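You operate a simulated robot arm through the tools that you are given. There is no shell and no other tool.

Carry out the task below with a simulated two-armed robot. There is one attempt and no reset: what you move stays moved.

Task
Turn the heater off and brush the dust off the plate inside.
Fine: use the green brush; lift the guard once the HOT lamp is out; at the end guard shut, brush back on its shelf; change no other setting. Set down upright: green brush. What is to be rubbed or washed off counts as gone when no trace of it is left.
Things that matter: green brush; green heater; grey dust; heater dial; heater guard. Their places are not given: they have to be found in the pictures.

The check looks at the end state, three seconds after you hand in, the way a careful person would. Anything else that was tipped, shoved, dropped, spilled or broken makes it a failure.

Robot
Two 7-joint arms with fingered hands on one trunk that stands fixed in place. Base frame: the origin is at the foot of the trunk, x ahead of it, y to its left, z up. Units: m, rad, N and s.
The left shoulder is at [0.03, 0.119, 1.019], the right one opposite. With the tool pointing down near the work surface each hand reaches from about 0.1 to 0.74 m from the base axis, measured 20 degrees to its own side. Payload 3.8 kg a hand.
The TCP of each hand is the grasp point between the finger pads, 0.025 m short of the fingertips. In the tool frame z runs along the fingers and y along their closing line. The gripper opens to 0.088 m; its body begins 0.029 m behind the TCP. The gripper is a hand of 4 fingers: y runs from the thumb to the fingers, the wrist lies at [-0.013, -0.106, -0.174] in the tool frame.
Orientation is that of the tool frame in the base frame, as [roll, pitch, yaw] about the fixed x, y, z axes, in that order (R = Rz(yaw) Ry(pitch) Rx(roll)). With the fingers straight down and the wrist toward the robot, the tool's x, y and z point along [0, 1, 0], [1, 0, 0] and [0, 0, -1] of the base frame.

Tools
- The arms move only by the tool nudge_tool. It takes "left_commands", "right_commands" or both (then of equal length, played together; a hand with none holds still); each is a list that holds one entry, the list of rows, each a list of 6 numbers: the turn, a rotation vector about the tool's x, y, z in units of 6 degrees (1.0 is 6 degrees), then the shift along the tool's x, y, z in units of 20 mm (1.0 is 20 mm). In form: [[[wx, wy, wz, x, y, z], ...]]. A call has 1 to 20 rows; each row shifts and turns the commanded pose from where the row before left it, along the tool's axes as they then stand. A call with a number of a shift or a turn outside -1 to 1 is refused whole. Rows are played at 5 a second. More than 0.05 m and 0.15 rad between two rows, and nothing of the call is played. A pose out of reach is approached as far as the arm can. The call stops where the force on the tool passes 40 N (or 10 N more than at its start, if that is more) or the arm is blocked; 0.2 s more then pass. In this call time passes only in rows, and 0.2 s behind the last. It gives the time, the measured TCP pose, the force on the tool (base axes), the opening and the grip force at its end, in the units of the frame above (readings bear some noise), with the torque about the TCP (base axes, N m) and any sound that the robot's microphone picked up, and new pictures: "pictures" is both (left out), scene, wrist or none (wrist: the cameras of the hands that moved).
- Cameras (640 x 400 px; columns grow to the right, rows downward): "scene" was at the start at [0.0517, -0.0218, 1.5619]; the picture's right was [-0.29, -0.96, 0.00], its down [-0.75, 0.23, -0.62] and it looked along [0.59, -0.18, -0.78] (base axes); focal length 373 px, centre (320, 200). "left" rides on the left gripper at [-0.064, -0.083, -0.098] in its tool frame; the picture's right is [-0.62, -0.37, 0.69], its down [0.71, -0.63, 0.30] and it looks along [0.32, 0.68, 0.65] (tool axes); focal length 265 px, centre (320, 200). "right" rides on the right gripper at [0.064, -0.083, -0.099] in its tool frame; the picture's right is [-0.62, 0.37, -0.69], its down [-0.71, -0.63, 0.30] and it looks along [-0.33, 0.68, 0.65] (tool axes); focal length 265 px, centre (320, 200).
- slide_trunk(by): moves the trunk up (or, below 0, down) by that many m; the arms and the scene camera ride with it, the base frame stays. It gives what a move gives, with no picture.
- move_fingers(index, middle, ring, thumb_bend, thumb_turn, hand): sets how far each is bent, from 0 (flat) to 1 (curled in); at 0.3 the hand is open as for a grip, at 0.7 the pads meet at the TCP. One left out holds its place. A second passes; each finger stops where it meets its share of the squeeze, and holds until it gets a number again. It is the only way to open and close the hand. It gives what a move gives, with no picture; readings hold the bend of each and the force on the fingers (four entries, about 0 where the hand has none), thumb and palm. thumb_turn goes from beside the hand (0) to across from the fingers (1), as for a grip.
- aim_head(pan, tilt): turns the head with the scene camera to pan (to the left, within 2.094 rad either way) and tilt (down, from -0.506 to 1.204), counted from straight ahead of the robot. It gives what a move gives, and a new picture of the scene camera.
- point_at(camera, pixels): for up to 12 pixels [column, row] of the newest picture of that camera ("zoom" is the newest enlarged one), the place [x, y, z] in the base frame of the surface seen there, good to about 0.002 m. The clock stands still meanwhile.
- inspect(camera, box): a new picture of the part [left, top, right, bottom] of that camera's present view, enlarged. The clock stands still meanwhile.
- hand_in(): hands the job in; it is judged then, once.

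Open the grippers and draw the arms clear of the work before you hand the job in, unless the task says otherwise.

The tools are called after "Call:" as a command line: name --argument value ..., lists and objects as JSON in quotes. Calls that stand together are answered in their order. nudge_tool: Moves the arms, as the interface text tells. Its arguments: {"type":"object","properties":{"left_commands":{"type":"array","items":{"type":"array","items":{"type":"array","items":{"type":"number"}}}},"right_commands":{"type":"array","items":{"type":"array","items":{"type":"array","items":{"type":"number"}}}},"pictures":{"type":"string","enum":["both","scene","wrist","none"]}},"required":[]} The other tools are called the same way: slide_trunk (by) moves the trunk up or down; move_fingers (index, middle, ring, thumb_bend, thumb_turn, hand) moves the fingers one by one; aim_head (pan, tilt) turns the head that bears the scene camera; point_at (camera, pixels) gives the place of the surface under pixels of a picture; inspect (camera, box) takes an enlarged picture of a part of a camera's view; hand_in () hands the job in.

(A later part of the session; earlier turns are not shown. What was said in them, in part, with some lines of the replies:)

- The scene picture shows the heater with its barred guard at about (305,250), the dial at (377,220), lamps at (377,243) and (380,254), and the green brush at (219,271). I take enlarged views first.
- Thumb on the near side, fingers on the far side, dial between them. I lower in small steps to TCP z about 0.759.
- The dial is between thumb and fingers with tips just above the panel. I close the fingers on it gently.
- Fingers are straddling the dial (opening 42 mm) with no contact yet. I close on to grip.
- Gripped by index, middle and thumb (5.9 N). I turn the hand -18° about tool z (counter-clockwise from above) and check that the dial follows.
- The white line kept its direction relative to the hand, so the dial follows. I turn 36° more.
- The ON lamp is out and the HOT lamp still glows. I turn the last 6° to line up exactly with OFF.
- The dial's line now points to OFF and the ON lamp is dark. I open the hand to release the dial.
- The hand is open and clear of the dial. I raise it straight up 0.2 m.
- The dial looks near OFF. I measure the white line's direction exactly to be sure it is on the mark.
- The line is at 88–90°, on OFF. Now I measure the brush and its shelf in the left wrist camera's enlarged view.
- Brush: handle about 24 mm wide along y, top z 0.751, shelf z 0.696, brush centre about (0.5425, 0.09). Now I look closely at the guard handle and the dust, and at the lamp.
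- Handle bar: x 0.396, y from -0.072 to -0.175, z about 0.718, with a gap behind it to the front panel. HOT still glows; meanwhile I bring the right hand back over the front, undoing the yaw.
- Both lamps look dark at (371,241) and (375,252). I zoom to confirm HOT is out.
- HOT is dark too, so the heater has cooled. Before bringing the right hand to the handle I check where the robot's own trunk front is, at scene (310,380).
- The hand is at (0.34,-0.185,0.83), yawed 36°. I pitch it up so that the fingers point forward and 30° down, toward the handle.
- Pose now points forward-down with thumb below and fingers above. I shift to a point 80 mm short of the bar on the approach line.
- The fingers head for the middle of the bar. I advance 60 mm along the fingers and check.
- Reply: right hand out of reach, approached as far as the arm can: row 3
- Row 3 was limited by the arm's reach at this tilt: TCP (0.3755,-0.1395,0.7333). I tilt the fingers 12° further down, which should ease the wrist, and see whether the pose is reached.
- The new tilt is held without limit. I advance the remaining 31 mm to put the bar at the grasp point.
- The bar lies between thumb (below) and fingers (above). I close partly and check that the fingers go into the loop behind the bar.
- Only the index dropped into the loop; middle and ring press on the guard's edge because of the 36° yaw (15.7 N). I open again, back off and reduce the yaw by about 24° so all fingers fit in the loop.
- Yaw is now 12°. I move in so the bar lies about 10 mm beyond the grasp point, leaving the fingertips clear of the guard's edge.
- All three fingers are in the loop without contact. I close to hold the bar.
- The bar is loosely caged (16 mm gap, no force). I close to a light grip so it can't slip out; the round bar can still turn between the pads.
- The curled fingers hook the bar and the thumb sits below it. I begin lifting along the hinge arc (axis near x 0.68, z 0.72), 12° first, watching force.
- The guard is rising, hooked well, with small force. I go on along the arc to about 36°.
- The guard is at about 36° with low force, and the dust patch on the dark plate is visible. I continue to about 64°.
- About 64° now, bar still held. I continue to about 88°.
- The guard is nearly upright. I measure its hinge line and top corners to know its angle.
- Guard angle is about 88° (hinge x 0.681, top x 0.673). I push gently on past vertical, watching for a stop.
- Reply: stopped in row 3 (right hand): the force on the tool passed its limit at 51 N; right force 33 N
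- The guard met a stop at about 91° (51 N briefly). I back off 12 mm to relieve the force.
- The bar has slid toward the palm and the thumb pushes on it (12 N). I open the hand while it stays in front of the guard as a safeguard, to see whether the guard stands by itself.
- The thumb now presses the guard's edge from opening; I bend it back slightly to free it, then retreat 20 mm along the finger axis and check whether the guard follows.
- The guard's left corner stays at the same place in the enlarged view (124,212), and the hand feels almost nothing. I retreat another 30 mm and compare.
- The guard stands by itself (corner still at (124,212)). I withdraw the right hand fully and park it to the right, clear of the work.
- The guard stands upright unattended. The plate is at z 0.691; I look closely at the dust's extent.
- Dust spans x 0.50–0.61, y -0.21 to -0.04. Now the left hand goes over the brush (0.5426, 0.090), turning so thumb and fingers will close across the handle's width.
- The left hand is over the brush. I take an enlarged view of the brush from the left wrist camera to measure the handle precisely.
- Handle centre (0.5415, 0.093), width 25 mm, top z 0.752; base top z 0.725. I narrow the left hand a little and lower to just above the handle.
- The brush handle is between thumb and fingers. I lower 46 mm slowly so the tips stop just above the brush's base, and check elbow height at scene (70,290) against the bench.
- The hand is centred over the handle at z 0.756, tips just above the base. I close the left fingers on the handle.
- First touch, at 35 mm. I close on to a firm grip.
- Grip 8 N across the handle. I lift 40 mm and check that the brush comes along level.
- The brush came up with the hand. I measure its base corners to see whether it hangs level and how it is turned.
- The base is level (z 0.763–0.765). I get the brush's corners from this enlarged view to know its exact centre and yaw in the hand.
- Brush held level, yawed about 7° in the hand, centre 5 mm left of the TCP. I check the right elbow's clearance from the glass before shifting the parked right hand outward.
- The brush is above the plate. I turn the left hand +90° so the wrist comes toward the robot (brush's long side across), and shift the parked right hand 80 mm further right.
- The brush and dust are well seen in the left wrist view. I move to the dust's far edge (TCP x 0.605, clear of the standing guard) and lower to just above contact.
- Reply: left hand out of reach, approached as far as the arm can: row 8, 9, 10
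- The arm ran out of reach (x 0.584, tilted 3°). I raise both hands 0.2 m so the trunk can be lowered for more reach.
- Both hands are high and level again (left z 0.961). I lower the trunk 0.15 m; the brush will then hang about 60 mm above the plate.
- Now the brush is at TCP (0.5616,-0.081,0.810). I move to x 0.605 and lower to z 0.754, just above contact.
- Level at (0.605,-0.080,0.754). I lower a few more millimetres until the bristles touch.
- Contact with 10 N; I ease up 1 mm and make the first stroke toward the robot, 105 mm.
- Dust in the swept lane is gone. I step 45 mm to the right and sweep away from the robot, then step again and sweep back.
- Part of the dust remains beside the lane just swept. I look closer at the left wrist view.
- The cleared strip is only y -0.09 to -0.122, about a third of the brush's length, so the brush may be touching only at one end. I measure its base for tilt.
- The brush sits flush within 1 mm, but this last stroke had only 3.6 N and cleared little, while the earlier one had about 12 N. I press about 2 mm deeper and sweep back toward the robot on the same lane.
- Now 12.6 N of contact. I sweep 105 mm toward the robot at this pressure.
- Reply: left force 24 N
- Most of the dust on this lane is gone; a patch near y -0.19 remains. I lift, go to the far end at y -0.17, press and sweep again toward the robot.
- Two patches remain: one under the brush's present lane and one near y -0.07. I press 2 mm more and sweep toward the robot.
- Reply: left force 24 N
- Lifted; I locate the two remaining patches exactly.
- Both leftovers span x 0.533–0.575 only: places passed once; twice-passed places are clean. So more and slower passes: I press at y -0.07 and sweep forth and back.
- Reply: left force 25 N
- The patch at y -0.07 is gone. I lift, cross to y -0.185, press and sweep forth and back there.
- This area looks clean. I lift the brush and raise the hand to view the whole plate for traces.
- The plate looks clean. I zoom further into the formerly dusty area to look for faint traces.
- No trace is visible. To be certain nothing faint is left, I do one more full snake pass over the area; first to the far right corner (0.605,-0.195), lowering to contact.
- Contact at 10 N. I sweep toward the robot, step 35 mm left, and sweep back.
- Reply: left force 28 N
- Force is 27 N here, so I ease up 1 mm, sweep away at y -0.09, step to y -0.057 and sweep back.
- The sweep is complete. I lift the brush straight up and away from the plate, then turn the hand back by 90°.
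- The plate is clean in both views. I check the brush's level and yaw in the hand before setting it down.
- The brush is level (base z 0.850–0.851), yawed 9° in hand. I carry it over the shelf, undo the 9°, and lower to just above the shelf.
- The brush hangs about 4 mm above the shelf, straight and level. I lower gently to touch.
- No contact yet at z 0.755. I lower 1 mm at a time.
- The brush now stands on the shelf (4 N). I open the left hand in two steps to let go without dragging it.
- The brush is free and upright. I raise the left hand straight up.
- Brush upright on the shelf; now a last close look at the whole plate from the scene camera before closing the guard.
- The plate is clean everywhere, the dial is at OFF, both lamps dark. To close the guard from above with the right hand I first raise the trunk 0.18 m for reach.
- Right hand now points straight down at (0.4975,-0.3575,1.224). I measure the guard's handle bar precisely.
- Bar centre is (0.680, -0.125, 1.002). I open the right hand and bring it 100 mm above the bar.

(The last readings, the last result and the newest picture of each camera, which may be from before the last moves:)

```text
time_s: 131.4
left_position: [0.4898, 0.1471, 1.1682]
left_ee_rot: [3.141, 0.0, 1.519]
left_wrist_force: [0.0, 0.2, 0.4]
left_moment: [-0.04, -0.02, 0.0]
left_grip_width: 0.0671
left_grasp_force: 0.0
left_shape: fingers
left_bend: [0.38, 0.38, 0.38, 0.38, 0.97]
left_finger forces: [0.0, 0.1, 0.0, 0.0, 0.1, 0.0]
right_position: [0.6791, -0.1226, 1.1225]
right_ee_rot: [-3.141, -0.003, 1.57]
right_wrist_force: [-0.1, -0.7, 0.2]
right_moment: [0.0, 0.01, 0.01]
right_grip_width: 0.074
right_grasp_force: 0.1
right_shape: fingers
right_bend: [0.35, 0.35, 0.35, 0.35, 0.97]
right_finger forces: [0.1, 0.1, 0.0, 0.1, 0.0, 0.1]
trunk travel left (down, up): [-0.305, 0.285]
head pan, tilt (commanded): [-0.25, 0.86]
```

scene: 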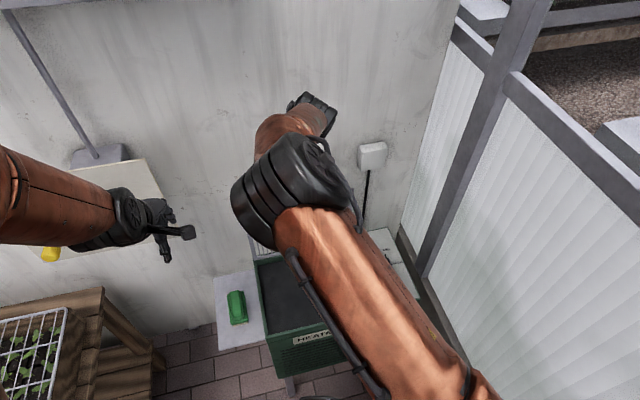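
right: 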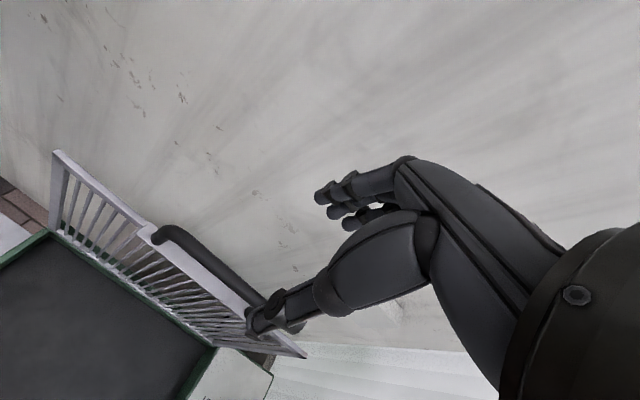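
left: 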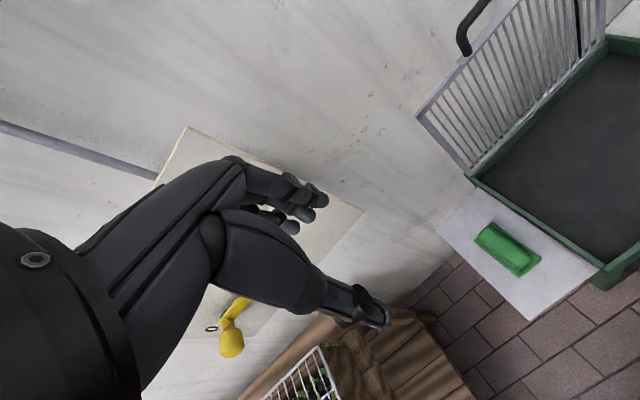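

The hand is above the bar at z 1.1225. I lower 60 mm and check alignment of the bar between thumb and fingers.

Call:
nudge_tool --right_commands '[[[0, 0, 0, 0, 0, 1], [0, 0, 0, 0, 0, 1], [0, 0, 0, 0, 0, 1]]]' --pictures "wrist"

Call:
inspect --camera "right" --box '[130, 150, 430, 370]'

```text
time_s: 132.2
left_position: [0.4887, 0.147, 1.1678]
left_ee_rot: [3.14, 0.001, 1.52]
left_wrist_force: [0.6, -0.6, -0.7]
left_moment: [0.0, 0.01, -0.01]
left_grip_width: 0.0673
left_grasp_force: 0.0
left_shape: fingers
left_bend: [0.38, 0.38, 0.38, 0.38, 0.97]
left_finger forces: [0.0, 0.1, 0.0, 0.1, 0.0, 0.0]
right_position: [0.6809, -0.1247, 1.0627]
right_ee_rot: [3.141, -0.003, 1.572]
right_wrist_force: [0.6, -0.2, 0.9]
right_moment: [-0.01, 0.03, 0.01]
right_grip_width: 0.0741
right_grasp_force: 0.2
right_shape: fingers
right_bend: [0.35, 0.35, 0.35, 0.35, 0.97]
right_finger forces: [0.1, 0.1, 0.1, 0.0, 0.1, 0.0]
trunk travel left (down, up): [-0.305, 0.285]
head pan, tilt (commanded): [-0.25, 0.86]
```

right: 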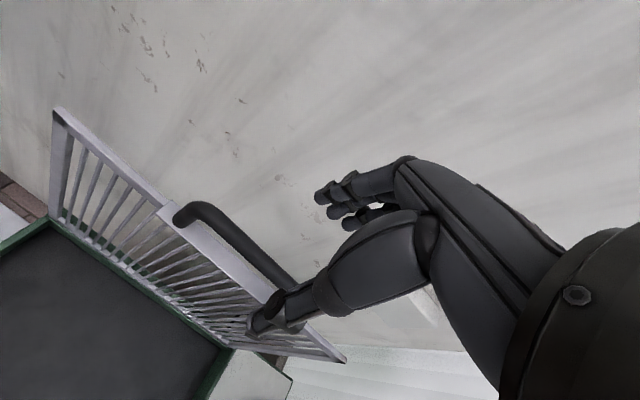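

```text
1.82 times, centred on (280, 260) of right
```

zoom: 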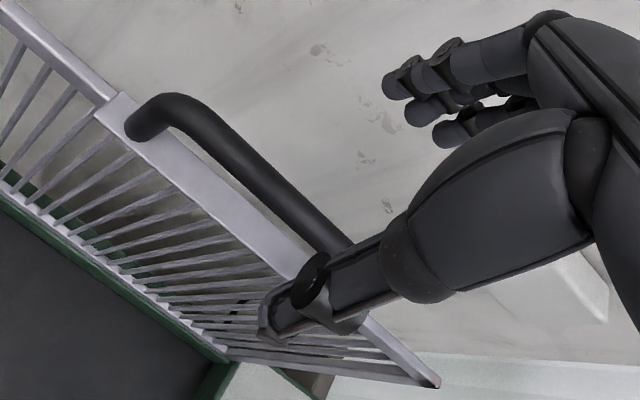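

The bar lies between thumb and fingers. I lower another 50 mm to z 1.013.

Call:
nudge_tool --right_commands '[[[0, 0, 0, 0, 0, 1], [0, 0, 0, 0, 0, 1], [0, 0, 0, 0, 0, 0.5]]]' --pictures "wrist"

Call:
inspect --camera "right" --box '[130, 150, 430, 370]'

```text
time_s: 133.0
left_position: [0.4887, 0.1461, 1.1687]
left_ee_rot: [3.141, -0.001, 1.52]
left_wrist_force: [-0.5, -0.6, 0.1]
left_moment: [0.0, -0.02, 0.01]
left_grip_width: 0.0674
left_grasp_force: 0.0
left_shape: fingers
left_bend: [0.38, 0.38, 0.38, 0.38, 0.97]
left_finger forces: [0.0, 0.0, 0.1, 0.0, 0.0, 0.0]
right_position: [0.6813, -0.1258, 1.0135]
right_ee_rot: [-3.141, -0.002, 1.573]
right_wrist_force: [0.1, -0.2, 0.2]
right_moment: [0.0, -0.01, 0.0]
right_grip_width: 0.074
right_grasp_force: 0.1
right_shape: fingers
right_bend: [0.35, 0.35, 0.35, 0.35, 0.97]
right_finger forces: [0.0, 0.0, 0.0, 0.1, 0.0, 0.0]
trunk travel left (down, up): [-0.305, 0.285]
head pan, tilt (commanded): [-0.25, 0.86]
```

right: 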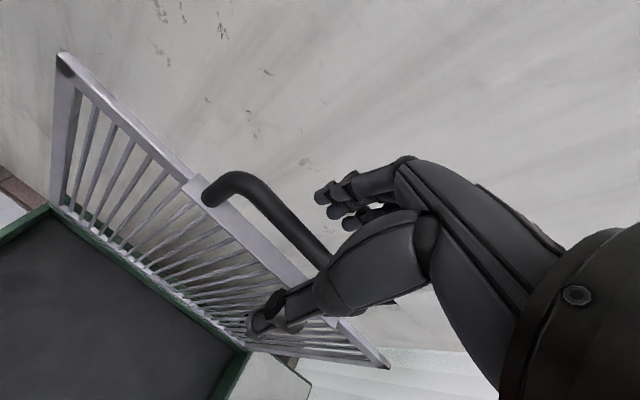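

```text
1.82 times, centred on (280, 260) of right
```

zoom: 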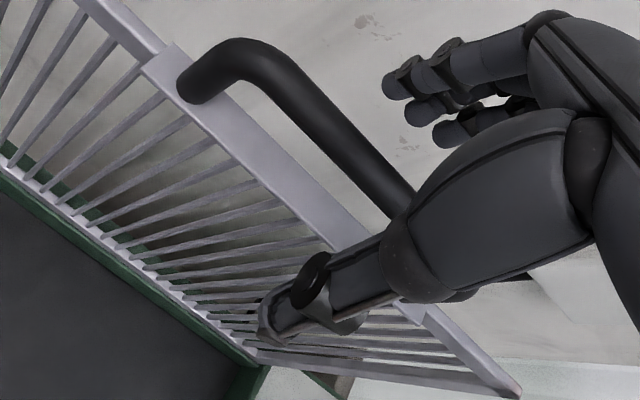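

I close partly to see the fingers come behind the bar and the thumb in front of it.

Call:
move_fingers --hand "right" --index 0.56 --middle 0.56 --ring 0.56 --thumb_bend 0.56

Call:
inspect --camera "right" --box '[130, 150, 430, 370]'

```text
time_s: 134.0
left_position: [0.4888, 0.1477, 1.1683]
left_ee_rot: [3.141, 0.001, 1.519]
left_wrist_force: [-0.4, -0.3, 0.4]
left_moment: [0.03, -0.03, -0.02]
left_grip_width: 0.0674
left_grasp_force: 0.0
left_shape: fingers
left_bend: [0.38, 0.38, 0.38, 0.38, 0.97]
left_finger forces: [0.0, 0.1, 0.0, 0.0, 0.1, 0.0]
right_position: [0.6802, -0.1256, 1.0139]
right_ee_rot: [-3.14, -0.004, 1.569]
right_wrist_force: [0.7, -1.0, 0.2]
right_moment: [0.01, -0.01, -0.03]
right_grip_width: 0.0289
right_grasp_force: 0.0
right_shape: fingers
right_bend: [0.56, 0.56, 0.56, 0.56, 0.97]
right_finger forces: [0.0, 0.0, 0.1, 0.1, 0.0, 0.0]
trunk travel left (down, up): [-0.305, 0.285]
head pan, tilt (commanded): [-0.25, 0.86]
```

```text
1.82 times, centred on (280, 260) of right
```

zoom: 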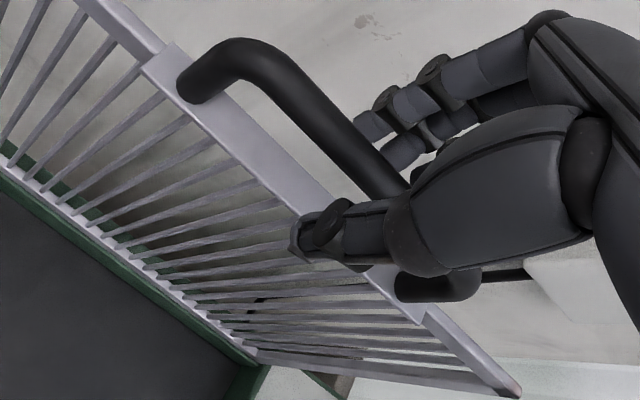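

Good: fingers behind the bar, thumb in front, 29 mm gap. I close to hold it.

Call:
move_fingers --hand "right" --index 0.7 --middle 0.7 --ring 0.7 --thumb_bend 0.7

Call:
inspect --camera "right" --box '[130, 150, 430, 370]'

```text
time_s: 135.0
left_position: [0.4893, 0.1478, 1.1688]
left_ee_rot: [-3.141, 0.001, 1.519]
left_wrist_force: [0.5, 0.6, 0.0]
left_moment: [-0.02, 0.06, 0.01]
left_grip_width: 0.0676
left_grasp_force: 0.1
left_shape: fingers
left_bend: [0.38, 0.38, 0.38, 0.38, 0.97]
left_finger forces: [0.0, 0.0, 0.1, 0.1, 0.0, 0.1]
right_position: [0.6792, -0.1254, 1.013]
right_ee_rot: [-3.138, -0.004, 1.571]
right_wrist_force: [-0.7, -0.2, -0.5]
right_moment: [0.03, 0.03, 0.04]
right_grip_width: 0.0019
right_grasp_force: 2.0
right_shape: fingers
right_bend: [0.69, 0.69, 0.68, 0.68, 0.97]
right_finger forces: [0.5, 0.5, 1.1, 0.1, 1.9, 0.1]
trunk travel left (down, up): [-0.305, 0.285]
head pan, tilt (commanded): [-0.25, 0.86]
```

```text
1.82 times, centred on (280, 260) of right
```

zoom: 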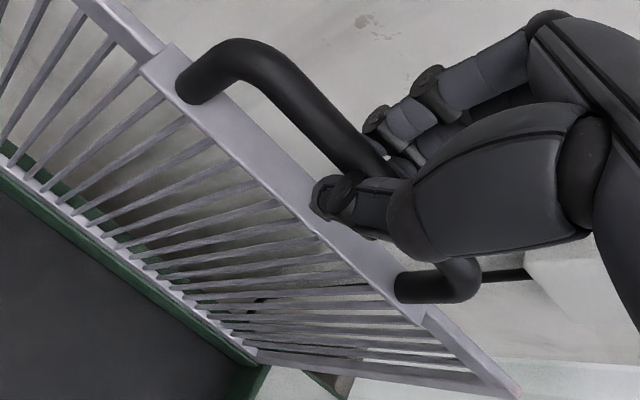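

Contact is light (2 N). I command a little more bend to get a firmer hold.

Call:
move_fingers --hand "right" --index 0.78 --middle 0.78 --ring 0.78 --thumb_bend 0.78

Call:
inspect --camera "right" --box '[130, 150, 430, 370]'

```text
time_s: 136.0
left_position: [0.4927, 0.1463, 1.167]
left_ee_rot: [-3.139, 0.0, 1.521]
left_wrist_force: [-0.1, 0.0, -0.4]
left_moment: [-0.02, 0.02, 0.03]
left_grip_width: 0.0673
left_grasp_force: 0.0
left_shape: fingers
left_bend: [0.38, 0.38, 0.38, 0.38, 0.97]
left_finger forces: [0.0, 0.0, 0.1, 0.0, 0.0, 0.0]
right_position: [0.6812, -0.124, 1.0102]
right_ee_rot: [-3.135, -0.004, 1.572]
right_wrist_force: [0.2, 0.4, -28.9]
right_moment: [0.25, -0.06, 0.25]
right_grip_width: 0.0002
right_grasp_force: 19.9
right_shape: fingers
right_bend: [0.76, 0.75, 0.75, 0.69, 0.97]
right_finger forces: [9.7, 8.3, 9.4, 0.0, 13.3, 0.0]
trunk travel left (down, up): [-0.305, 0.285]
head pan, tilt (commanded): [-0.25, 0.86]
```

```text
1.82 times, centred on (280, 260) of right
```

zoom: 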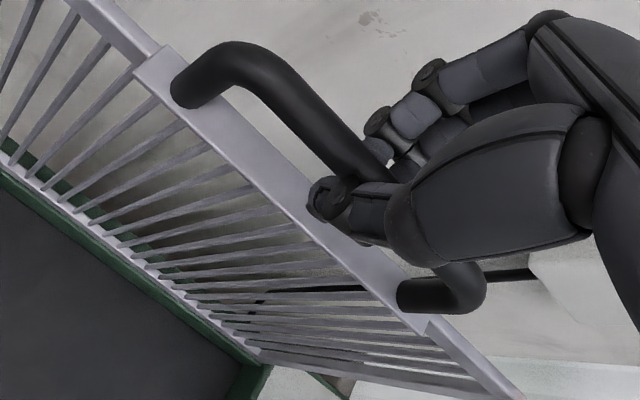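

That hooks too hard (29 N vertical). I ease the bend to 0.72.

Call:
move_fingers --hand "right" --index 0.71 --middle 0.71 --ring 0.71 --thumb_bend 0.7

```text
time_s: 137.0
left_position: [0.4897, 0.1481, 1.1702]
left_ee_rot: [-3.14, 0.0, 1.521]
left_wrist_force: [-0.3, 0.6, 0.4]
left_moment: [-0.04, 0.01, 0.0]
left_grip_width: 0.0675
left_grasp_force: 0.0
left_shape: fingers
left_bend: [0.38, 0.38, 0.38, 0.38, 0.97]
left_finger forces: [0.0, 0.0, 0.1, 0.0, 0.0, 0.0]
right_position: [0.6804, -0.1252, 1.0134]
right_ee_rot: [3.14, -0.004, 1.57]
right_wrist_force: [0.5, -0.2, 1.4]
right_moment: [-0.02, -0.03, 0.08]
right_grip_width: 0.003
right_grasp_force: 2.4
right_shape: fingers
right_bend: [0.71, 0.71, 0.71, 0.66, 0.97]
right_finger forces: [0.7, 0.7, 1.6, 0.1, 2.8, 0.1]
trunk travel left (down, up): [-0.305, 0.285]
head pan, tilt (commanded): [-0.25, 0.86]
```

The closed fingertips cage the bar with little force. I start the closing arc, first 12°.

Call:
nudge_tool --right_commands '[[[0, 0, 0, 0, -0.994, 0.035], [0, 0, 0, 0, -0.989, 0.104], [0, 0, 0, 0, -0.98, 0.173]]]' --pictures "both"

Call:
inspect --camera "right" --box '[130, 150, 430, 370]'

```text
time_s: 137.8
left_position: [0.4897, 0.1469, 1.1685]
left_ee_rot: [3.141, 0.001, 1.52]
left_wrist_force: [-0.5, 0.2, 0.1]
left_moment: [-0.01, 0.0, 0.0]
left_grip_width: 0.0674
left_grasp_force: 0.0
left_shape: fingers
left_bend: [0.38, 0.38, 0.38, 0.38, 0.97]
left_finger forces: [0.1, 0.0, 0.0, 0.0, 0.0, 0.0]
right_position: [0.6192, -0.1247, 1.007]
right_ee_rot: [-3.137, -0.003, 1.571]
right_wrist_force: [1.1, -1.4, -4.6]
right_moment: [-0.07, -0.02, 0.09]
right_grip_width: 0.0025
right_grasp_force: 3.5
right_shape: fingers
right_bend: [0.71, 0.71, 0.69, 0.66, 0.97]
right_finger forces: [1.1, 1.1, 1.7, 0.0, 3.6, 0.1]
trunk travel left (down, up): [-0.305, 0.285]
head pan, tilt (commanded): [-0.25, 0.86]
```

scene: 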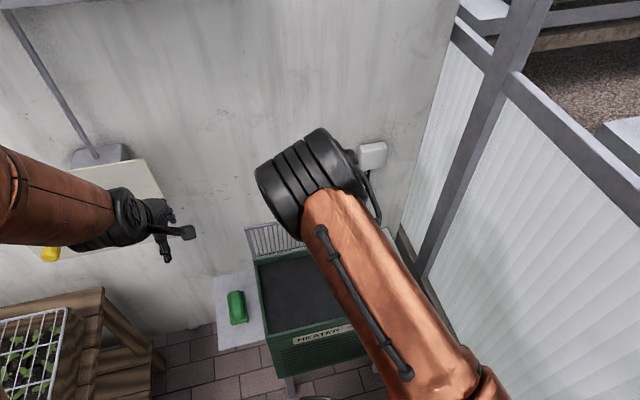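
right: 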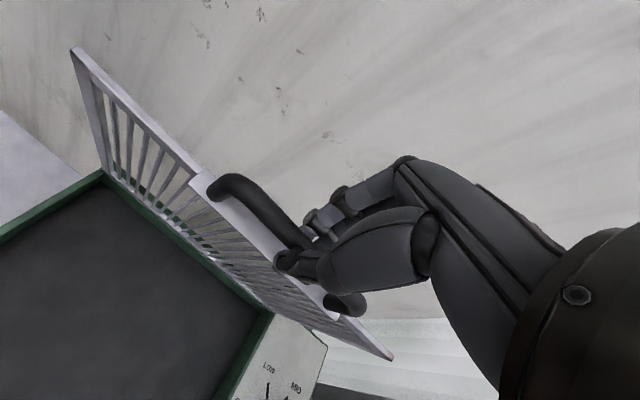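

```text
1.82 times, centred on (280, 260) of right
```

zoom: 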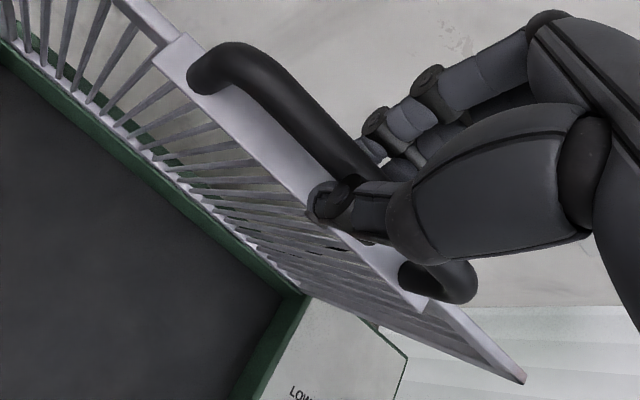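

The guard follows smoothly. I continue the arc down to about 50°.

Call:
nudge_tool --right_commands '[[[0, 0, 0, 0, -0.965, 0.24], [0, 0, 0, 0, -0.946, 0.308], [0, 0, 0, 0, -0.923, 0.373], [0, 0, 0, 0, -0.894, 0.436], [0, 0, 0, 0, -0.862, 0.498], [0, 0, 0, 0, -0.825, 0.556], [0, 0, 0, 0, -0.784, 0.613]]]' --pictures "both"

Call:
inspect --camera "right" --box '[130, 150, 430, 370]'

```text
time_s: 139.4
left_position: [0.4899, 0.1467, 1.1687]
left_ee_rot: [-3.141, 0.0, 1.52]
left_wrist_force: [0.0, -0.1, -0.3]
left_moment: [-0.02, -0.01, -0.03]
left_grip_width: 0.0674
left_grasp_force: 0.0
left_shape: fingers
left_bend: [0.38, 0.38, 0.38, 0.38, 0.97]
left_finger forces: [0.1, 0.0, 0.0, 0.0, 0.0, 0.0]
right_position: [0.497, -0.1245, 0.9466]
right_ee_rot: [-3.139, -0.004, 1.574]
right_wrist_force: [5.0, 0.9, -5.2]
right_moment: [0.0, -0.11, 0.05]
right_grip_width: 0.0043
right_grasp_force: 5.7
right_shape: fingers
right_bend: [0.71, 0.68, 0.68, 0.66, 0.97]
right_finger forces: [2.4, 2.4, 2.9, 0.0, 3.4, 0.0]
trunk travel left (down, up): [-0.305, 0.285]
head pan, tilt (commanded): [-0.25, 0.86]
```

scene: 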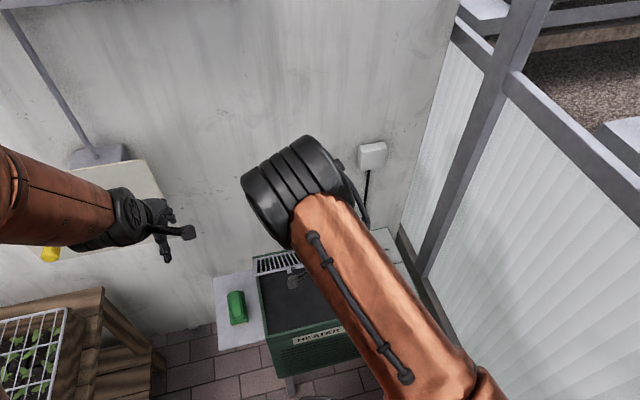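
right: 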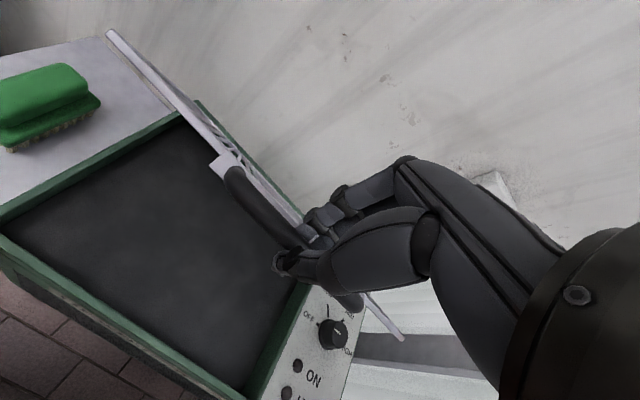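

```text
1.82 times, centred on (280, 260) of right
```

zoom: 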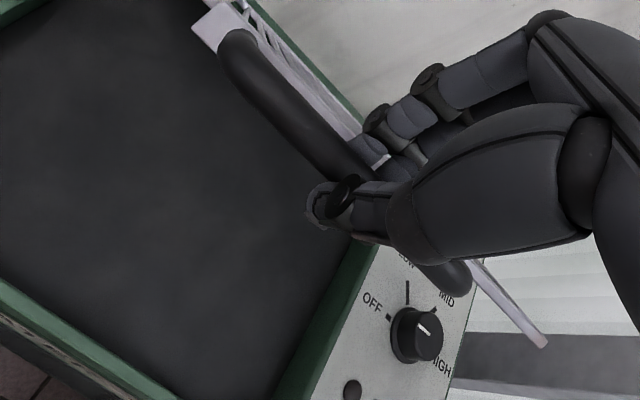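

At about 50° with 5 N. I continue down to about 22°.

Call:
nudge_tool --right_commands '[[[0, 0, 0, 0, -0.739, 0.666], [0, 0, 0, 0, -0.691, 0.716], [0, 0, 0, 0, -0.64, 0.762], [0, 0, 0, 0, -0.585, 0.805], [0, 0, 0, 0, -0.527, 0.844], [0, 0, 0, 0, -0.467, 0.878], [0, 0, 0, 0, -0.405, 0.909]]]' --pictures "both"

Call:
inspect --camera "right" --box '[130, 150, 430, 370]'

```text
time_s: 141.0
left_position: [0.4905, 0.1462, 1.1682]
left_ee_rot: [-3.139, 0.001, 1.52]
left_wrist_force: [0.1, -0.3, 0.5]
left_moment: [-0.01, -0.03, -0.02]
left_grip_width: 0.0678
left_grasp_force: 0.0
left_shape: fingers
left_bend: [0.38, 0.38, 0.38, 0.38, 0.97]
left_finger forces: [0.1, 0.1, 0.0, 0.1, 0.1, 0.1]
right_position: [0.4173, -0.1234, 0.8347]
right_ee_rot: [-3.141, -0.003, 1.571]
right_wrist_force: [8.8, -1.7, -2.9]
right_moment: [-0.07, -0.18, 0.11]
right_grip_width: 0.0059
right_grasp_force: 5.9
right_shape: fingers
right_bend: [0.65, 0.66, 0.67, 0.67, 0.97]
right_finger forces: [3.5, 3.8, 3.1, 0.0, 1.7, 0.0]
trunk travel left (down, up): [-0.305, 0.285]
head pan, tilt (commanded): [-0.25, 0.86]
```

scene: 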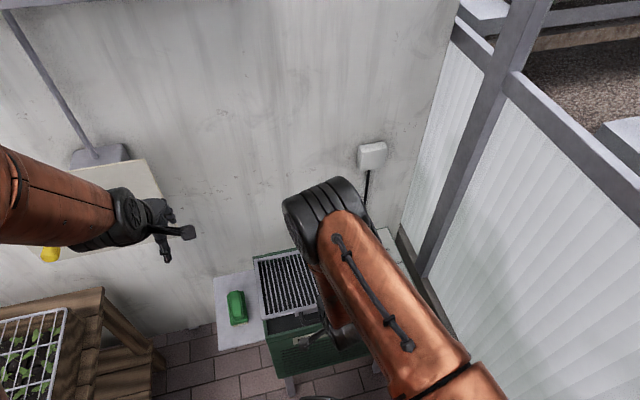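
right: 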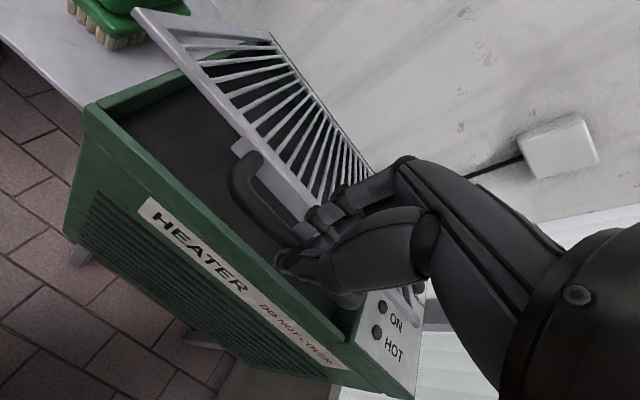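

```text
1.82 times, centred on (280, 260) of right
```

zoom: 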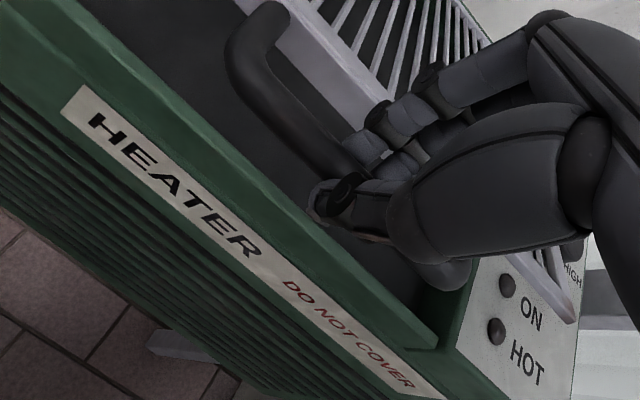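

About 22° left; the hand pulls the bar slightly toward the robot (9 N), so I ease the x motion and continue down to about 6°.

Call:
nudge_tool --right_commands '[[[0, 0, 0, 0, -0.22, 0.935], [0, 0, 0, 0, -0.2, 0.956], [0, 0, 0, 0, -0.15, 0.973], [0, 0, 0, 0, -0.1, 0.985]]]' --pictures "both"

Call:
inspect --camera "right" --box '[130, 150, 430, 370]'

```text
time_s: 142.0
left_position: [0.4901, 0.1468, 1.1682]
left_ee_rot: [-3.141, 0.001, 1.52]
left_wrist_force: [-0.2, 0.7, -0.1]
left_moment: [-0.02, 0.01, -0.04]
left_grip_width: 0.0673
left_grasp_force: 0.0
left_shape: fingers
left_bend: [0.38, 0.38, 0.38, 0.38, 0.97]
left_finger forces: [0.0, 0.0, 0.1, 0.0, 0.0, 0.0]
right_position: [0.4026, -0.1234, 0.7586]
right_ee_rot: [-3.141, -0.003, 1.572]
right_wrist_force: [6.2, -2.7, -1.1]
right_moment: [-0.05, -0.17, 0.08]
right_grip_width: 0.0057
right_grasp_force: 5.4
right_shape: fingers
right_bend: [0.66, 0.67, 0.68, 0.66, 0.97]
right_finger forces: [3.3, 3.3, 2.0, 0.0, 2.0, 0.0]
trunk travel left (down, up): [-0.305, 0.285]
head pan, tilt (commanded): [-0.25, 0.86]
```

scene: 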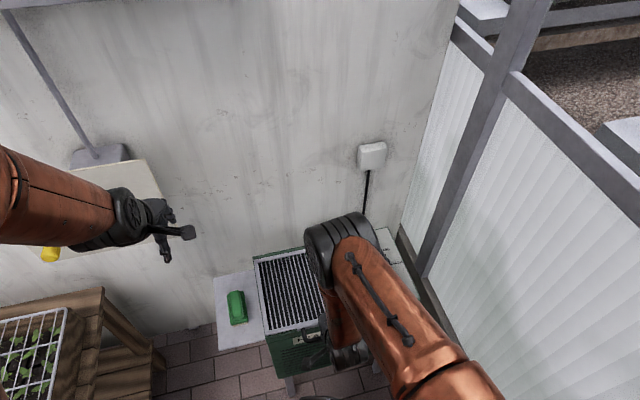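
right: 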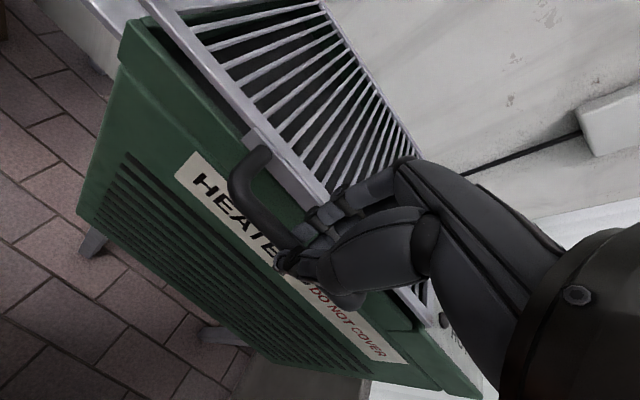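

```text
1.82 times, centred on (280, 260) of right
```

zoom: 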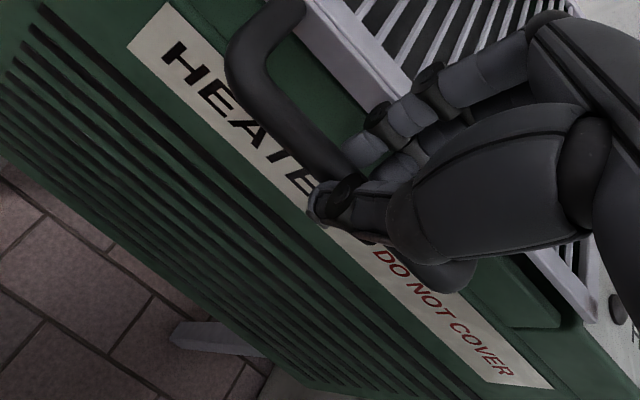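

Nearly shut. I lower the last 30 mm in small steps until the guard rests on the rim.

Call:
nudge_tool --right_commands '[[[0, 0, 0, 0, -0.03, 0.5], [0, 0, 0, 0, -0.02, 0.5], [0, 0, 0, 0, 0, 0.3]]]' --pictures "wrist"

Call:
point_at --camera "scene" --pixels '[[255, 258], [268, 330], [320, 318], [290, 325]]'

Call:
inspect --camera "scene" --box '[230, 230, 350, 350]'

```text
time_s: 142.8
left_position: [0.4901, 0.1461, 1.1673]
left_ee_rot: [-3.139, 0.0, 1.52]
left_wrist_force: [0.1, 0.0, -0.1]
left_moment: [-0.01, -0.01, 0.01]
left_grip_width: 0.0676
left_grasp_force: 0.1
left_shape: fingers
left_bend: [0.38, 0.38, 0.38, 0.38, 0.97]
left_finger forces: [0.0, 0.0, 0.1, 0.0, 0.1, 0.1]
right_position: [0.4017, -0.1224, 0.7305]
right_ee_rot: [-3.135, -0.005, 1.574]
right_wrist_force: [6.0, 0.5, 0.0]
right_moment: [-0.01, -0.1, 0.09]
right_grip_width: 0.0012
right_grasp_force: 3.2
right_shape: fingers
right_bend: [0.71, 0.68, 0.67, 0.69, 0.97]
right_finger forces: [1.9, 1.3, 2.6, 0.1, 0.9, 0.1]
trunk travel left (down, up): [-0.305, 0.285]
head pan, tilt (commanded): [-0.25, 0.86]
```

right: 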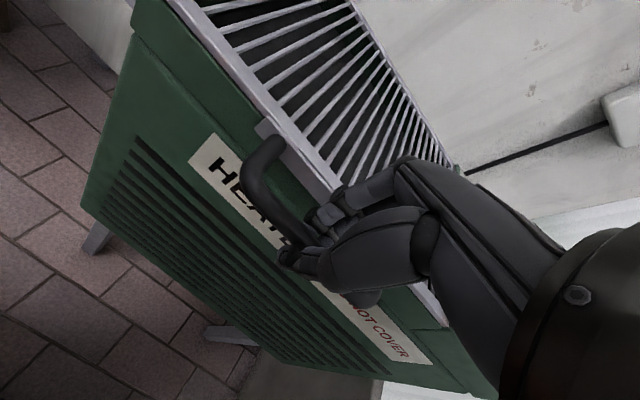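

```text
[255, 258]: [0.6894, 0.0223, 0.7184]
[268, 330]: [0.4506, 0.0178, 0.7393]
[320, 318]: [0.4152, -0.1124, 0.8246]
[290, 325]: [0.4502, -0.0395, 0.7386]
```

```text
3.33 times, centred on (290, 290) of scene
```

zoom: 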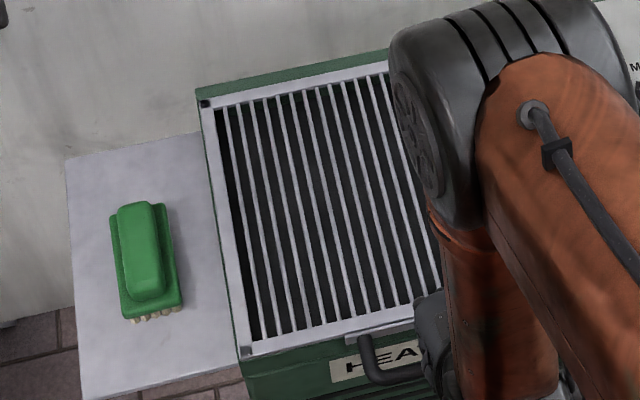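

The guard looks shut in the enlarged scene view. I measure its frame heights to confirm (originally 0.727 front and back).

Call:
point_at --camera "zoom" --pixels '[[250, 348], [300, 338], [215, 130], [240, 300], [208, 108], [380, 320]]'

Call:
point_at --camera "right" --pixels '[[200, 40], [290, 130], [260, 150], [430, 300], [400, 100]]'

```text
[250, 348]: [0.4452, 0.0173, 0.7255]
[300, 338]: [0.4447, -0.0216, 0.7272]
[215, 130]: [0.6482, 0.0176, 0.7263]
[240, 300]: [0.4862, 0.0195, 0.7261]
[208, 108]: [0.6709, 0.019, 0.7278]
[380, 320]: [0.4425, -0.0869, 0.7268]
```

```text
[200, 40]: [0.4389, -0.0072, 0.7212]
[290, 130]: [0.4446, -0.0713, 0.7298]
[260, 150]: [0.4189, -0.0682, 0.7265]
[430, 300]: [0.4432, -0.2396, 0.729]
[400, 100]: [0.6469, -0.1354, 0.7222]
```

The frame is back at z 0.726–0.727 all round: shut. I open the hand just enough to free the bar without pressing the guard's edge.

Call:
move_fingers --hand "right" --index 0.57 --middle 0.57 --ring 0.57 --thumb_bend 0.5

Call:
inspect --camera "right" --box '[130, 110, 430, 330]'

```text
time_s: 143.8
left_position: [0.4898, 0.1465, 1.1682]
left_ee_rot: [3.141, 0.001, 1.52]
left_wrist_force: [-0.7, 0.2, 0.2]
left_moment: [-0.06, -0.01, 0.03]
left_grip_width: 0.0671
left_grasp_force: 0.1
left_shape: fingers
left_bend: [0.38, 0.38, 0.38, 0.38, 0.97]
left_finger forces: [0.0, 0.0, 0.0, 0.1, 0.0, 0.0]
right_position: [0.3997, -0.1239, 0.7325]
right_ee_rot: [-3.14, -0.003, 1.57]
right_wrist_force: [-6.8, 0.1, 0.6]
right_moment: [0.0, 0.04, -0.08]
right_grip_width: 0.0345
right_grasp_force: 2.7
right_shape: fingers
right_bend: [0.56, 0.61, 0.56, 0.5, 0.97]
right_finger forces: [0.0, 5.9, 0.3, 0.1, 0.0, 0.0]
trunk travel left (down, up): [-0.305, 0.285]
head pan, tilt (commanded): [-0.25, 0.86]
```

```text
1.82 times, centred on (280, 220) of right
```

zoom: 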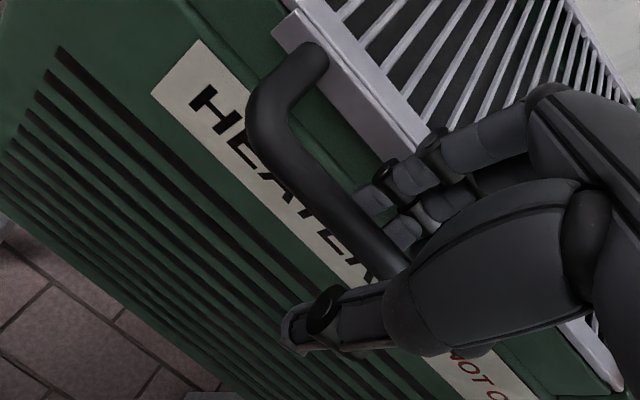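

The middle finger touches the guard's edge (6 N). I bend it back slightly, then shift the hand 5 mm toward the robot so fingers are free in the loop.

Call:
move_fingers --hand "right" --index 0.6 --middle 0.63 --ring 0.6 --thumb_bend 0.45

Call:
nudge_tool --right_commands '[[[0, 0, 0, 0, 0, -0.3], [0, 0, 0, 0, 0, -0.3]]]' --pictures "both"

Call:
inspect --camera "right" --box '[130, 110, 430, 330]'

```text
time_s: 144.8
left_position: [0.489, 0.1475, 1.1691]
left_ee_rot: [3.14, 0.001, 1.522]
left_wrist_force: [0.2, 1.3, -0.9]
left_moment: [-0.04, 0.03, 0.02]
left_grip_width: 0.0676
left_grasp_force: 0.1
left_shape: fingers
left_bend: [0.38, 0.38, 0.38, 0.38, 0.97]
left_finger forces: [0.1, 0.0, 0.0, 0.1, 0.0, 0.0]
right_position: [0.4004, -0.125, 0.7324]
right_ee_rot: [-3.14, -0.002, 1.571]
right_wrist_force: [-0.4, -0.1, -0.4]
right_moment: [-0.03, -0.03, 0.01]
right_grip_width: 0.0361
right_grasp_force: 0.4
right_shape: fingers
right_bend: [0.6, 0.63, 0.6, 0.45, 0.97]
right_finger forces: [0.1, 0.1, 0.0, 0.0, 0.0, 0.0]
trunk travel left (down, up): [-0.305, 0.285]
head pan, tilt (commanded): [-0.25, 0.86]
```

```text
time_s: 145.4
left_position: [0.4891, 0.1476, 1.1681]
left_ee_rot: [-3.141, 0.0, 1.521]
left_wrist_force: [0.0, 0.1, -0.6]
left_moment: [-0.02, 0.0, 0.01]
left_grip_width: 0.0675
left_grasp_force: 0.1
left_shape: fingers
left_bend: [0.38, 0.38, 0.38, 0.38, 0.97]
left_finger forces: [0.0, 0.0, 0.0, 0.1, 0.0, 0.0]
right_position: [0.4004, -0.1245, 0.7434]
right_ee_rot: [-3.138, -0.002, 1.572]
right_wrist_force: [0.0, 0.1, 0.0]
right_moment: [-0.03, 0.02, 0.0]
right_grip_width: 0.0359
right_grasp_force: 0.0
right_shape: fingers
right_bend: [0.6, 0.63, 0.6, 0.45, 0.97]
right_finger forces: [0.0, 0.1, 0.0, 0.0, 0.0, 0.0]
trunk travel left (down, up): [-0.305, 0.285]
head pan, tilt (commanded): [-0.25, 0.86]
```

scene: 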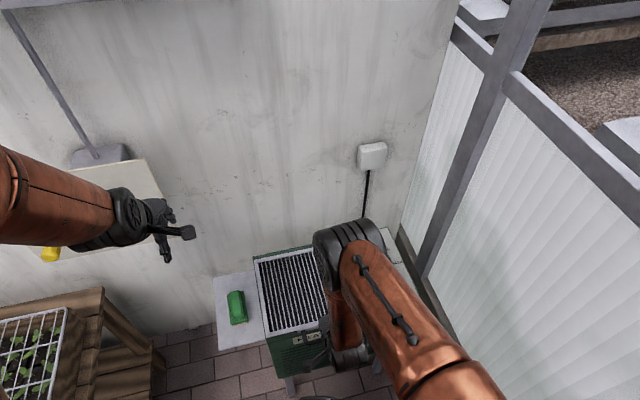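
right: 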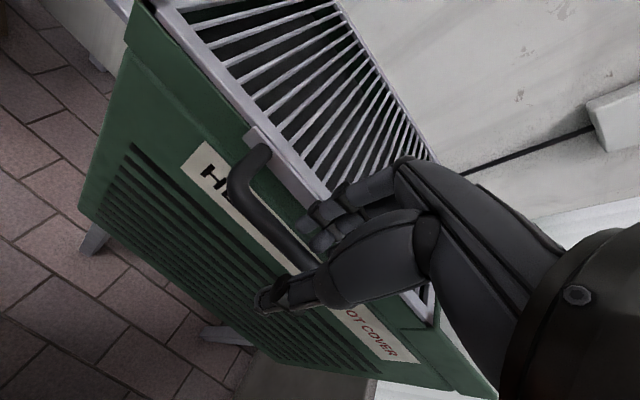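

```text
1.82 times, centred on (280, 220) of right
```

zoom: 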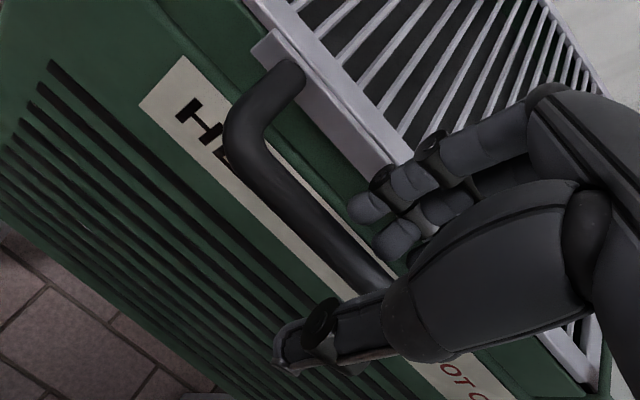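

All forces are near zero. I raise straight up, slowly at first, watching that the guard does not come along.

Call:
nudge_tool --right_commands '[[[0, 0, 0, 0, 0, -0.5], [0, 0, 0, 0, 0, -0.5], [0, 0, 0, 0, 0, -0.5]]]' --pictures "wrist"

Call:
inspect --camera "scene" --box '[230, 230, 350, 350]'

```text
time_s: 146.2
left_position: [0.4896, 0.1463, 1.1693]
left_ee_rot: [3.14, 0.0, 1.521]
left_wrist_force: [0.5, 1.0, -1.1]
left_moment: [0.01, -0.03, 0.04]
left_grip_width: 0.0676
left_grasp_force: 0.0
left_shape: fingers
left_bend: [0.38, 0.38, 0.38, 0.38, 0.97]
left_finger forces: [0.1, 0.0, 0.1, 0.0, 0.1, 0.0]
right_position: [0.4008, -0.1234, 0.7734]
right_ee_rot: [-3.139, -0.004, 1.573]
right_wrist_force: [0.6, 0.3, 0.9]
right_moment: [-0.03, 0.04, 0.0]
right_grip_width: 0.0361
right_grasp_force: 0.0
right_shape: fingers
right_bend: [0.6, 0.63, 0.6, 0.45, 0.97]
right_finger forces: [0.1, 0.0, 0.0, 0.1, 0.0, 0.0]
trunk travel left (down, up): [-0.305, 0.285]
head pan, tilt (commanded): [-0.25, 0.86]
```

right: 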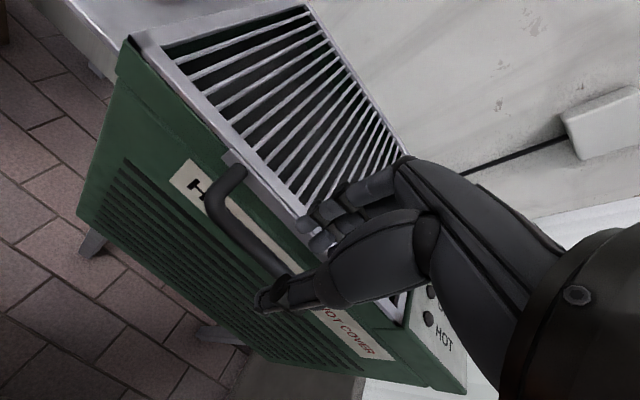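

```text
3.33 times, centred on (290, 290) of scene
```

zoom: 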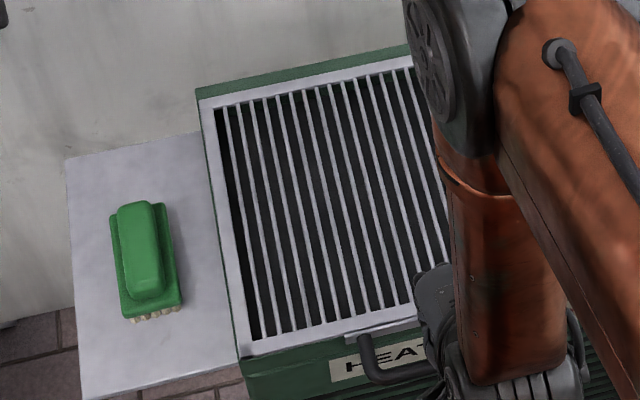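

The guard stays shut and the hand is above the bar. I raise the right hand further and carry it out to the right, clear of the work.

Call:
nudge_tool --right_commands '[[[0, 0, 0, 0, 0, -1], [0, 0, 0, 0, 0, -1], [0, 0, 0, 0, 0, -1], [0, 0, 0, 0, 0, -1], [0, 0, 0, 0, 0, -1], [0, 0, 0, 0, 0, -1], [0, 0, 0, 0, 0, -1], [0, 0, 0, 0, 0, -1], [0, 0, 0, -0.9, 0, -1], [0, 0, 0, -0.9, 0, -1], [0, 0, 0, -0.9, 0, -1], [0, 0, 0, -0.9, 0, -1], [0, 0, 0, -0.9, 0, -1], [0, 0, 0, -0.9, 0, -1], [0, 0, 0, -0.9, 0, -1], [0, 0, 0, -0.9, 0, -1], [0, 0, 0, -0.9, 0, -1], [0, 0, 0, -0.9, 0, -1]]]' --pictures "both"

Call:
move_fingers --hand "right" --index 0.3 --middle 0.3 --ring 0.3 --thumb_bend 0.3

Call:
move_fingers --hand "left" --index 0.3 --middle 0.3 --ring 0.3 --thumb_bend 0.3

Call:
inspect --camera "scene" --box '[200, 210, 440, 370]'

```text
time_s: 150.0
left_position: [0.4887, 0.147, 1.1693]
left_ee_rot: [3.14, -0.001, 1.52]
left_wrist_force: [0.3, 0.2, 0.0]
left_moment: [-0.02, 0.02, -0.01]
left_grip_width: 0.0673
left_grasp_force: 0.0
left_shape: fingers
left_bend: [0.38, 0.38, 0.38, 0.38, 0.97]
left_finger forces: [0.1, 0.1, 0.0, 0.0, 0.1, 0.0]
right_position: [0.4008, -0.3066, 1.1333]
right_ee_rot: [3.14, -0.004, 1.571]
right_wrist_force: [0.9, 0.2, 0.0]
right_moment: [-0.03, 0.01, 0.0]
right_grip_width: 0.0358
right_grasp_force: 0.1
right_shape: fingers
right_bend: [0.6, 0.63, 0.6, 0.45, 0.97]
right_finger forces: [0.0, 0.1, 0.0, 0.1, 0.1, 0.0]
trunk travel left (down, up): [-0.305, 0.285]
head pan, tilt (commanded): [-0.25, 0.86]
```

scene: 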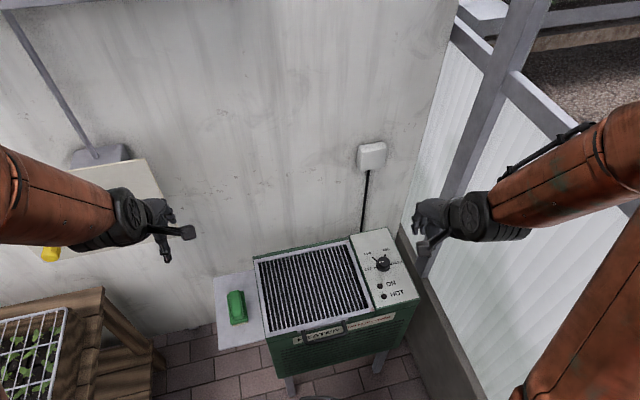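
right: 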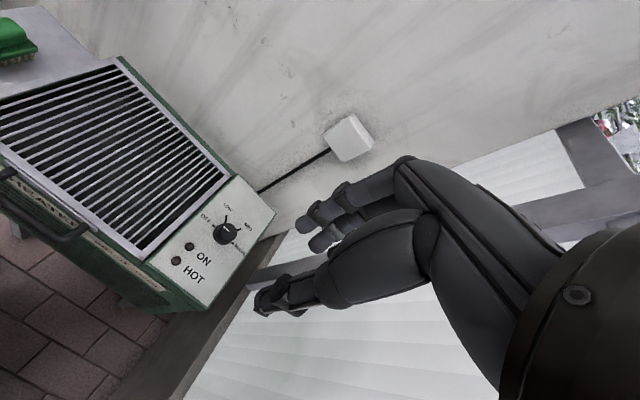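

```text
time_s: 151.0
left_position: [0.4896, 0.1474, 1.1696]
left_ee_rot: [-3.141, 0.0, 1.52]
left_wrist_force: [-0.1, 0.7, 0.6]
left_moment: [0.03, 0.02, 0.01]
left_grip_width: 0.0674
left_grasp_force: 0.0
left_shape: fingers
left_bend: [0.38, 0.38, 0.38, 0.38, 0.97]
left_finger forces: [0.0, 0.0, 0.0, 0.0, 0.1, 0.0]
right_position: [0.4012, -0.3063, 1.1333]
right_ee_rot: [-3.138, -0.003, 1.572]
right_wrist_force: [0.6, -0.3, -0.2]
right_moment: [0.0, 0.01, 0.01]
right_grip_width: 0.0844
right_grasp_force: 0.1
right_shape: fingers
right_bend: [0.3, 0.3, 0.3, 0.3, 0.97]
right_finger forces: [0.1, 0.1, 0.0, 0.0, 0.0, 0.0]
trunk travel left (down, up): [-0.305, 0.285]
head pan, tilt (commanded): [-0.25, 0.86]
```

```text
time_s: 152.0
left_position: [0.4894, 0.147, 1.1678]
left_ee_rot: [-3.141, -0.001, 1.518]
left_wrist_force: [0.2, 0.1, 1.0]
left_moment: [0.02, 0.0, 0.03]
left_grip_width: 0.0844
left_grasp_force: 0.1
left_shape: fingers
left_bend: [0.3, 0.3, 0.3, 0.3, 0.97]
left_finger forces: [0.0, 0.0, 0.0, 0.0, 0.1, 0.1]
right_position: [0.4005, -0.3047, 1.134]
right_ee_rot: [-3.139, -0.004, 1.57]
right_wrist_force: [0.2, -0.7, 0.3]
right_moment: [0.02, -0.02, 0.01]
right_grip_width: 0.0846
right_grasp_force: 0.1
right_shape: fingers
right_bend: [0.3, 0.3, 0.3, 0.3, 0.97]
right_finger forces: [0.1, 0.1, 0.1, 0.1, 0.0, 0.0]
trunk travel left (down, up): [-0.305, 0.285]
head pan, tilt (commanded): [-0.25, 0.86]
```

```text
2.50 times, centred on (320, 290) of scene
```

zoom: 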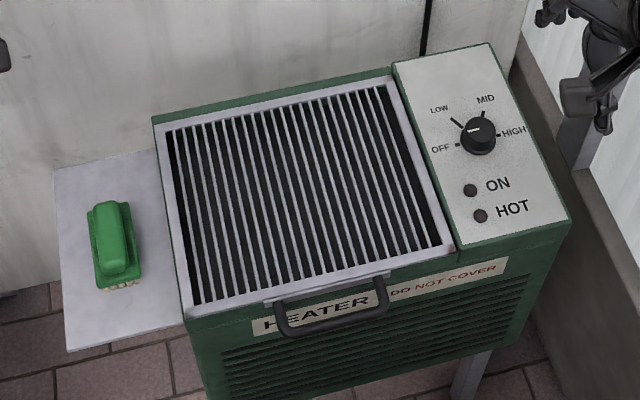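

Guard shut, brush upright on its shelf, dial at OFF, lamps dark. A final close check of the dial and of the plate through the bars.

Call:
inspect --camera "scene" --box '[250, 235, 380, 335]'

Call:
inspect --camera "scene" --box '[355, 240, 415, 305]'

Call:
inspect --camera "right" --box '[0, 50, 260, 310]'

Call:
inspect --camera "left" --box '[420, 60, 640, 330]'

```text
4.00 times, centred on (315, 285) of scene
```

zoom: 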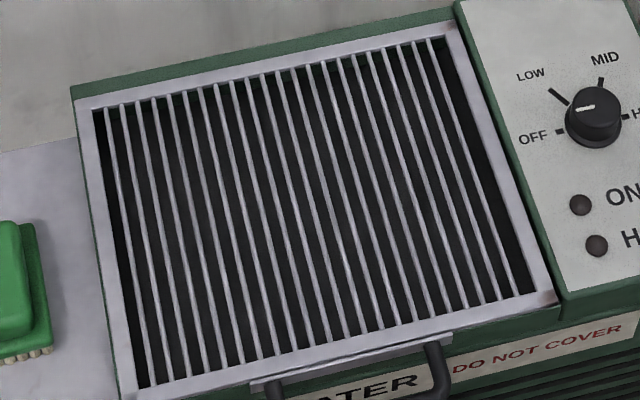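

```text
6.15 times, centred on (385, 272) of scene
```

zoom: 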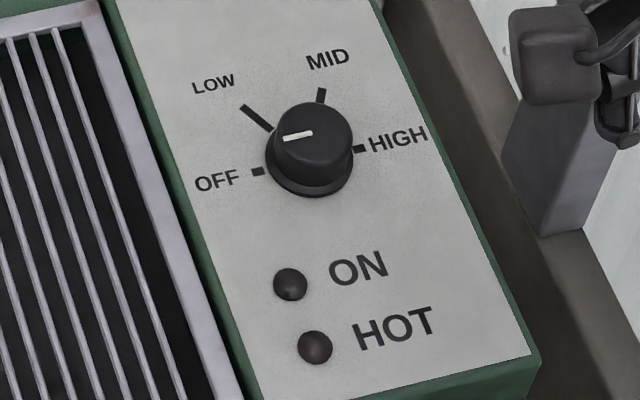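

```text
1.54 times, centred on (130, 180) of right
```

zoom: 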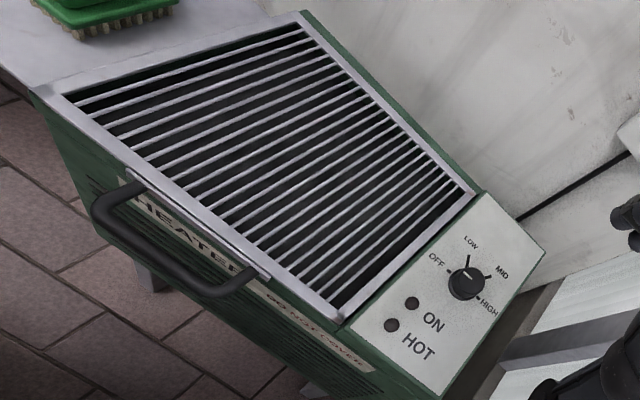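

```text
1.48 times, centred on (530, 195) of left
```

zoom: 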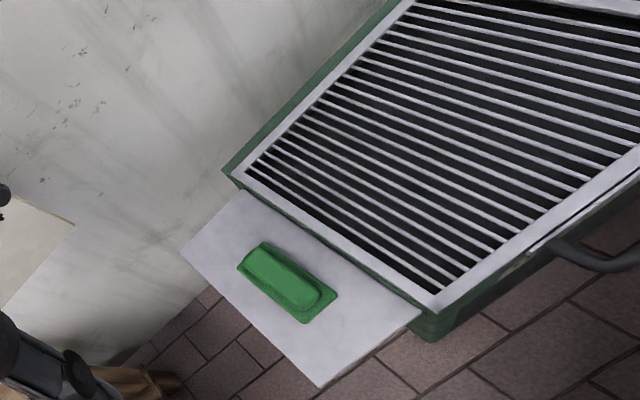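

Everything is in its end state: dial at OFF, lamps out, no dust on the plate, guard shut, brush upright on its shelf, both hands open and clear. I hand the job in.

Call:
hand_in

```text
The job is handed in.
```

The heater is off and the plate inside is brushed clean. I handed the job in.

- **Heater:** I turned the dial from LOW to OFF. Both lamps, ON and HOT, were out before I lifted the guard.
- **Plate:** I swept the dusty area several times with the green brush. Close-up pictures before and after shutting the guard showed no dust left.
- **Guard:** It is shut, with its frame back at the height it had at the start.
- **Brush:** It stands upright on its shelf, within a few millimetres of where it was.
- **Other settings:** I changed no others. Both hands are open and clear of the heater.

While opening the guard I briefly pushed it against its stop at about 51 N, but saw no damage.
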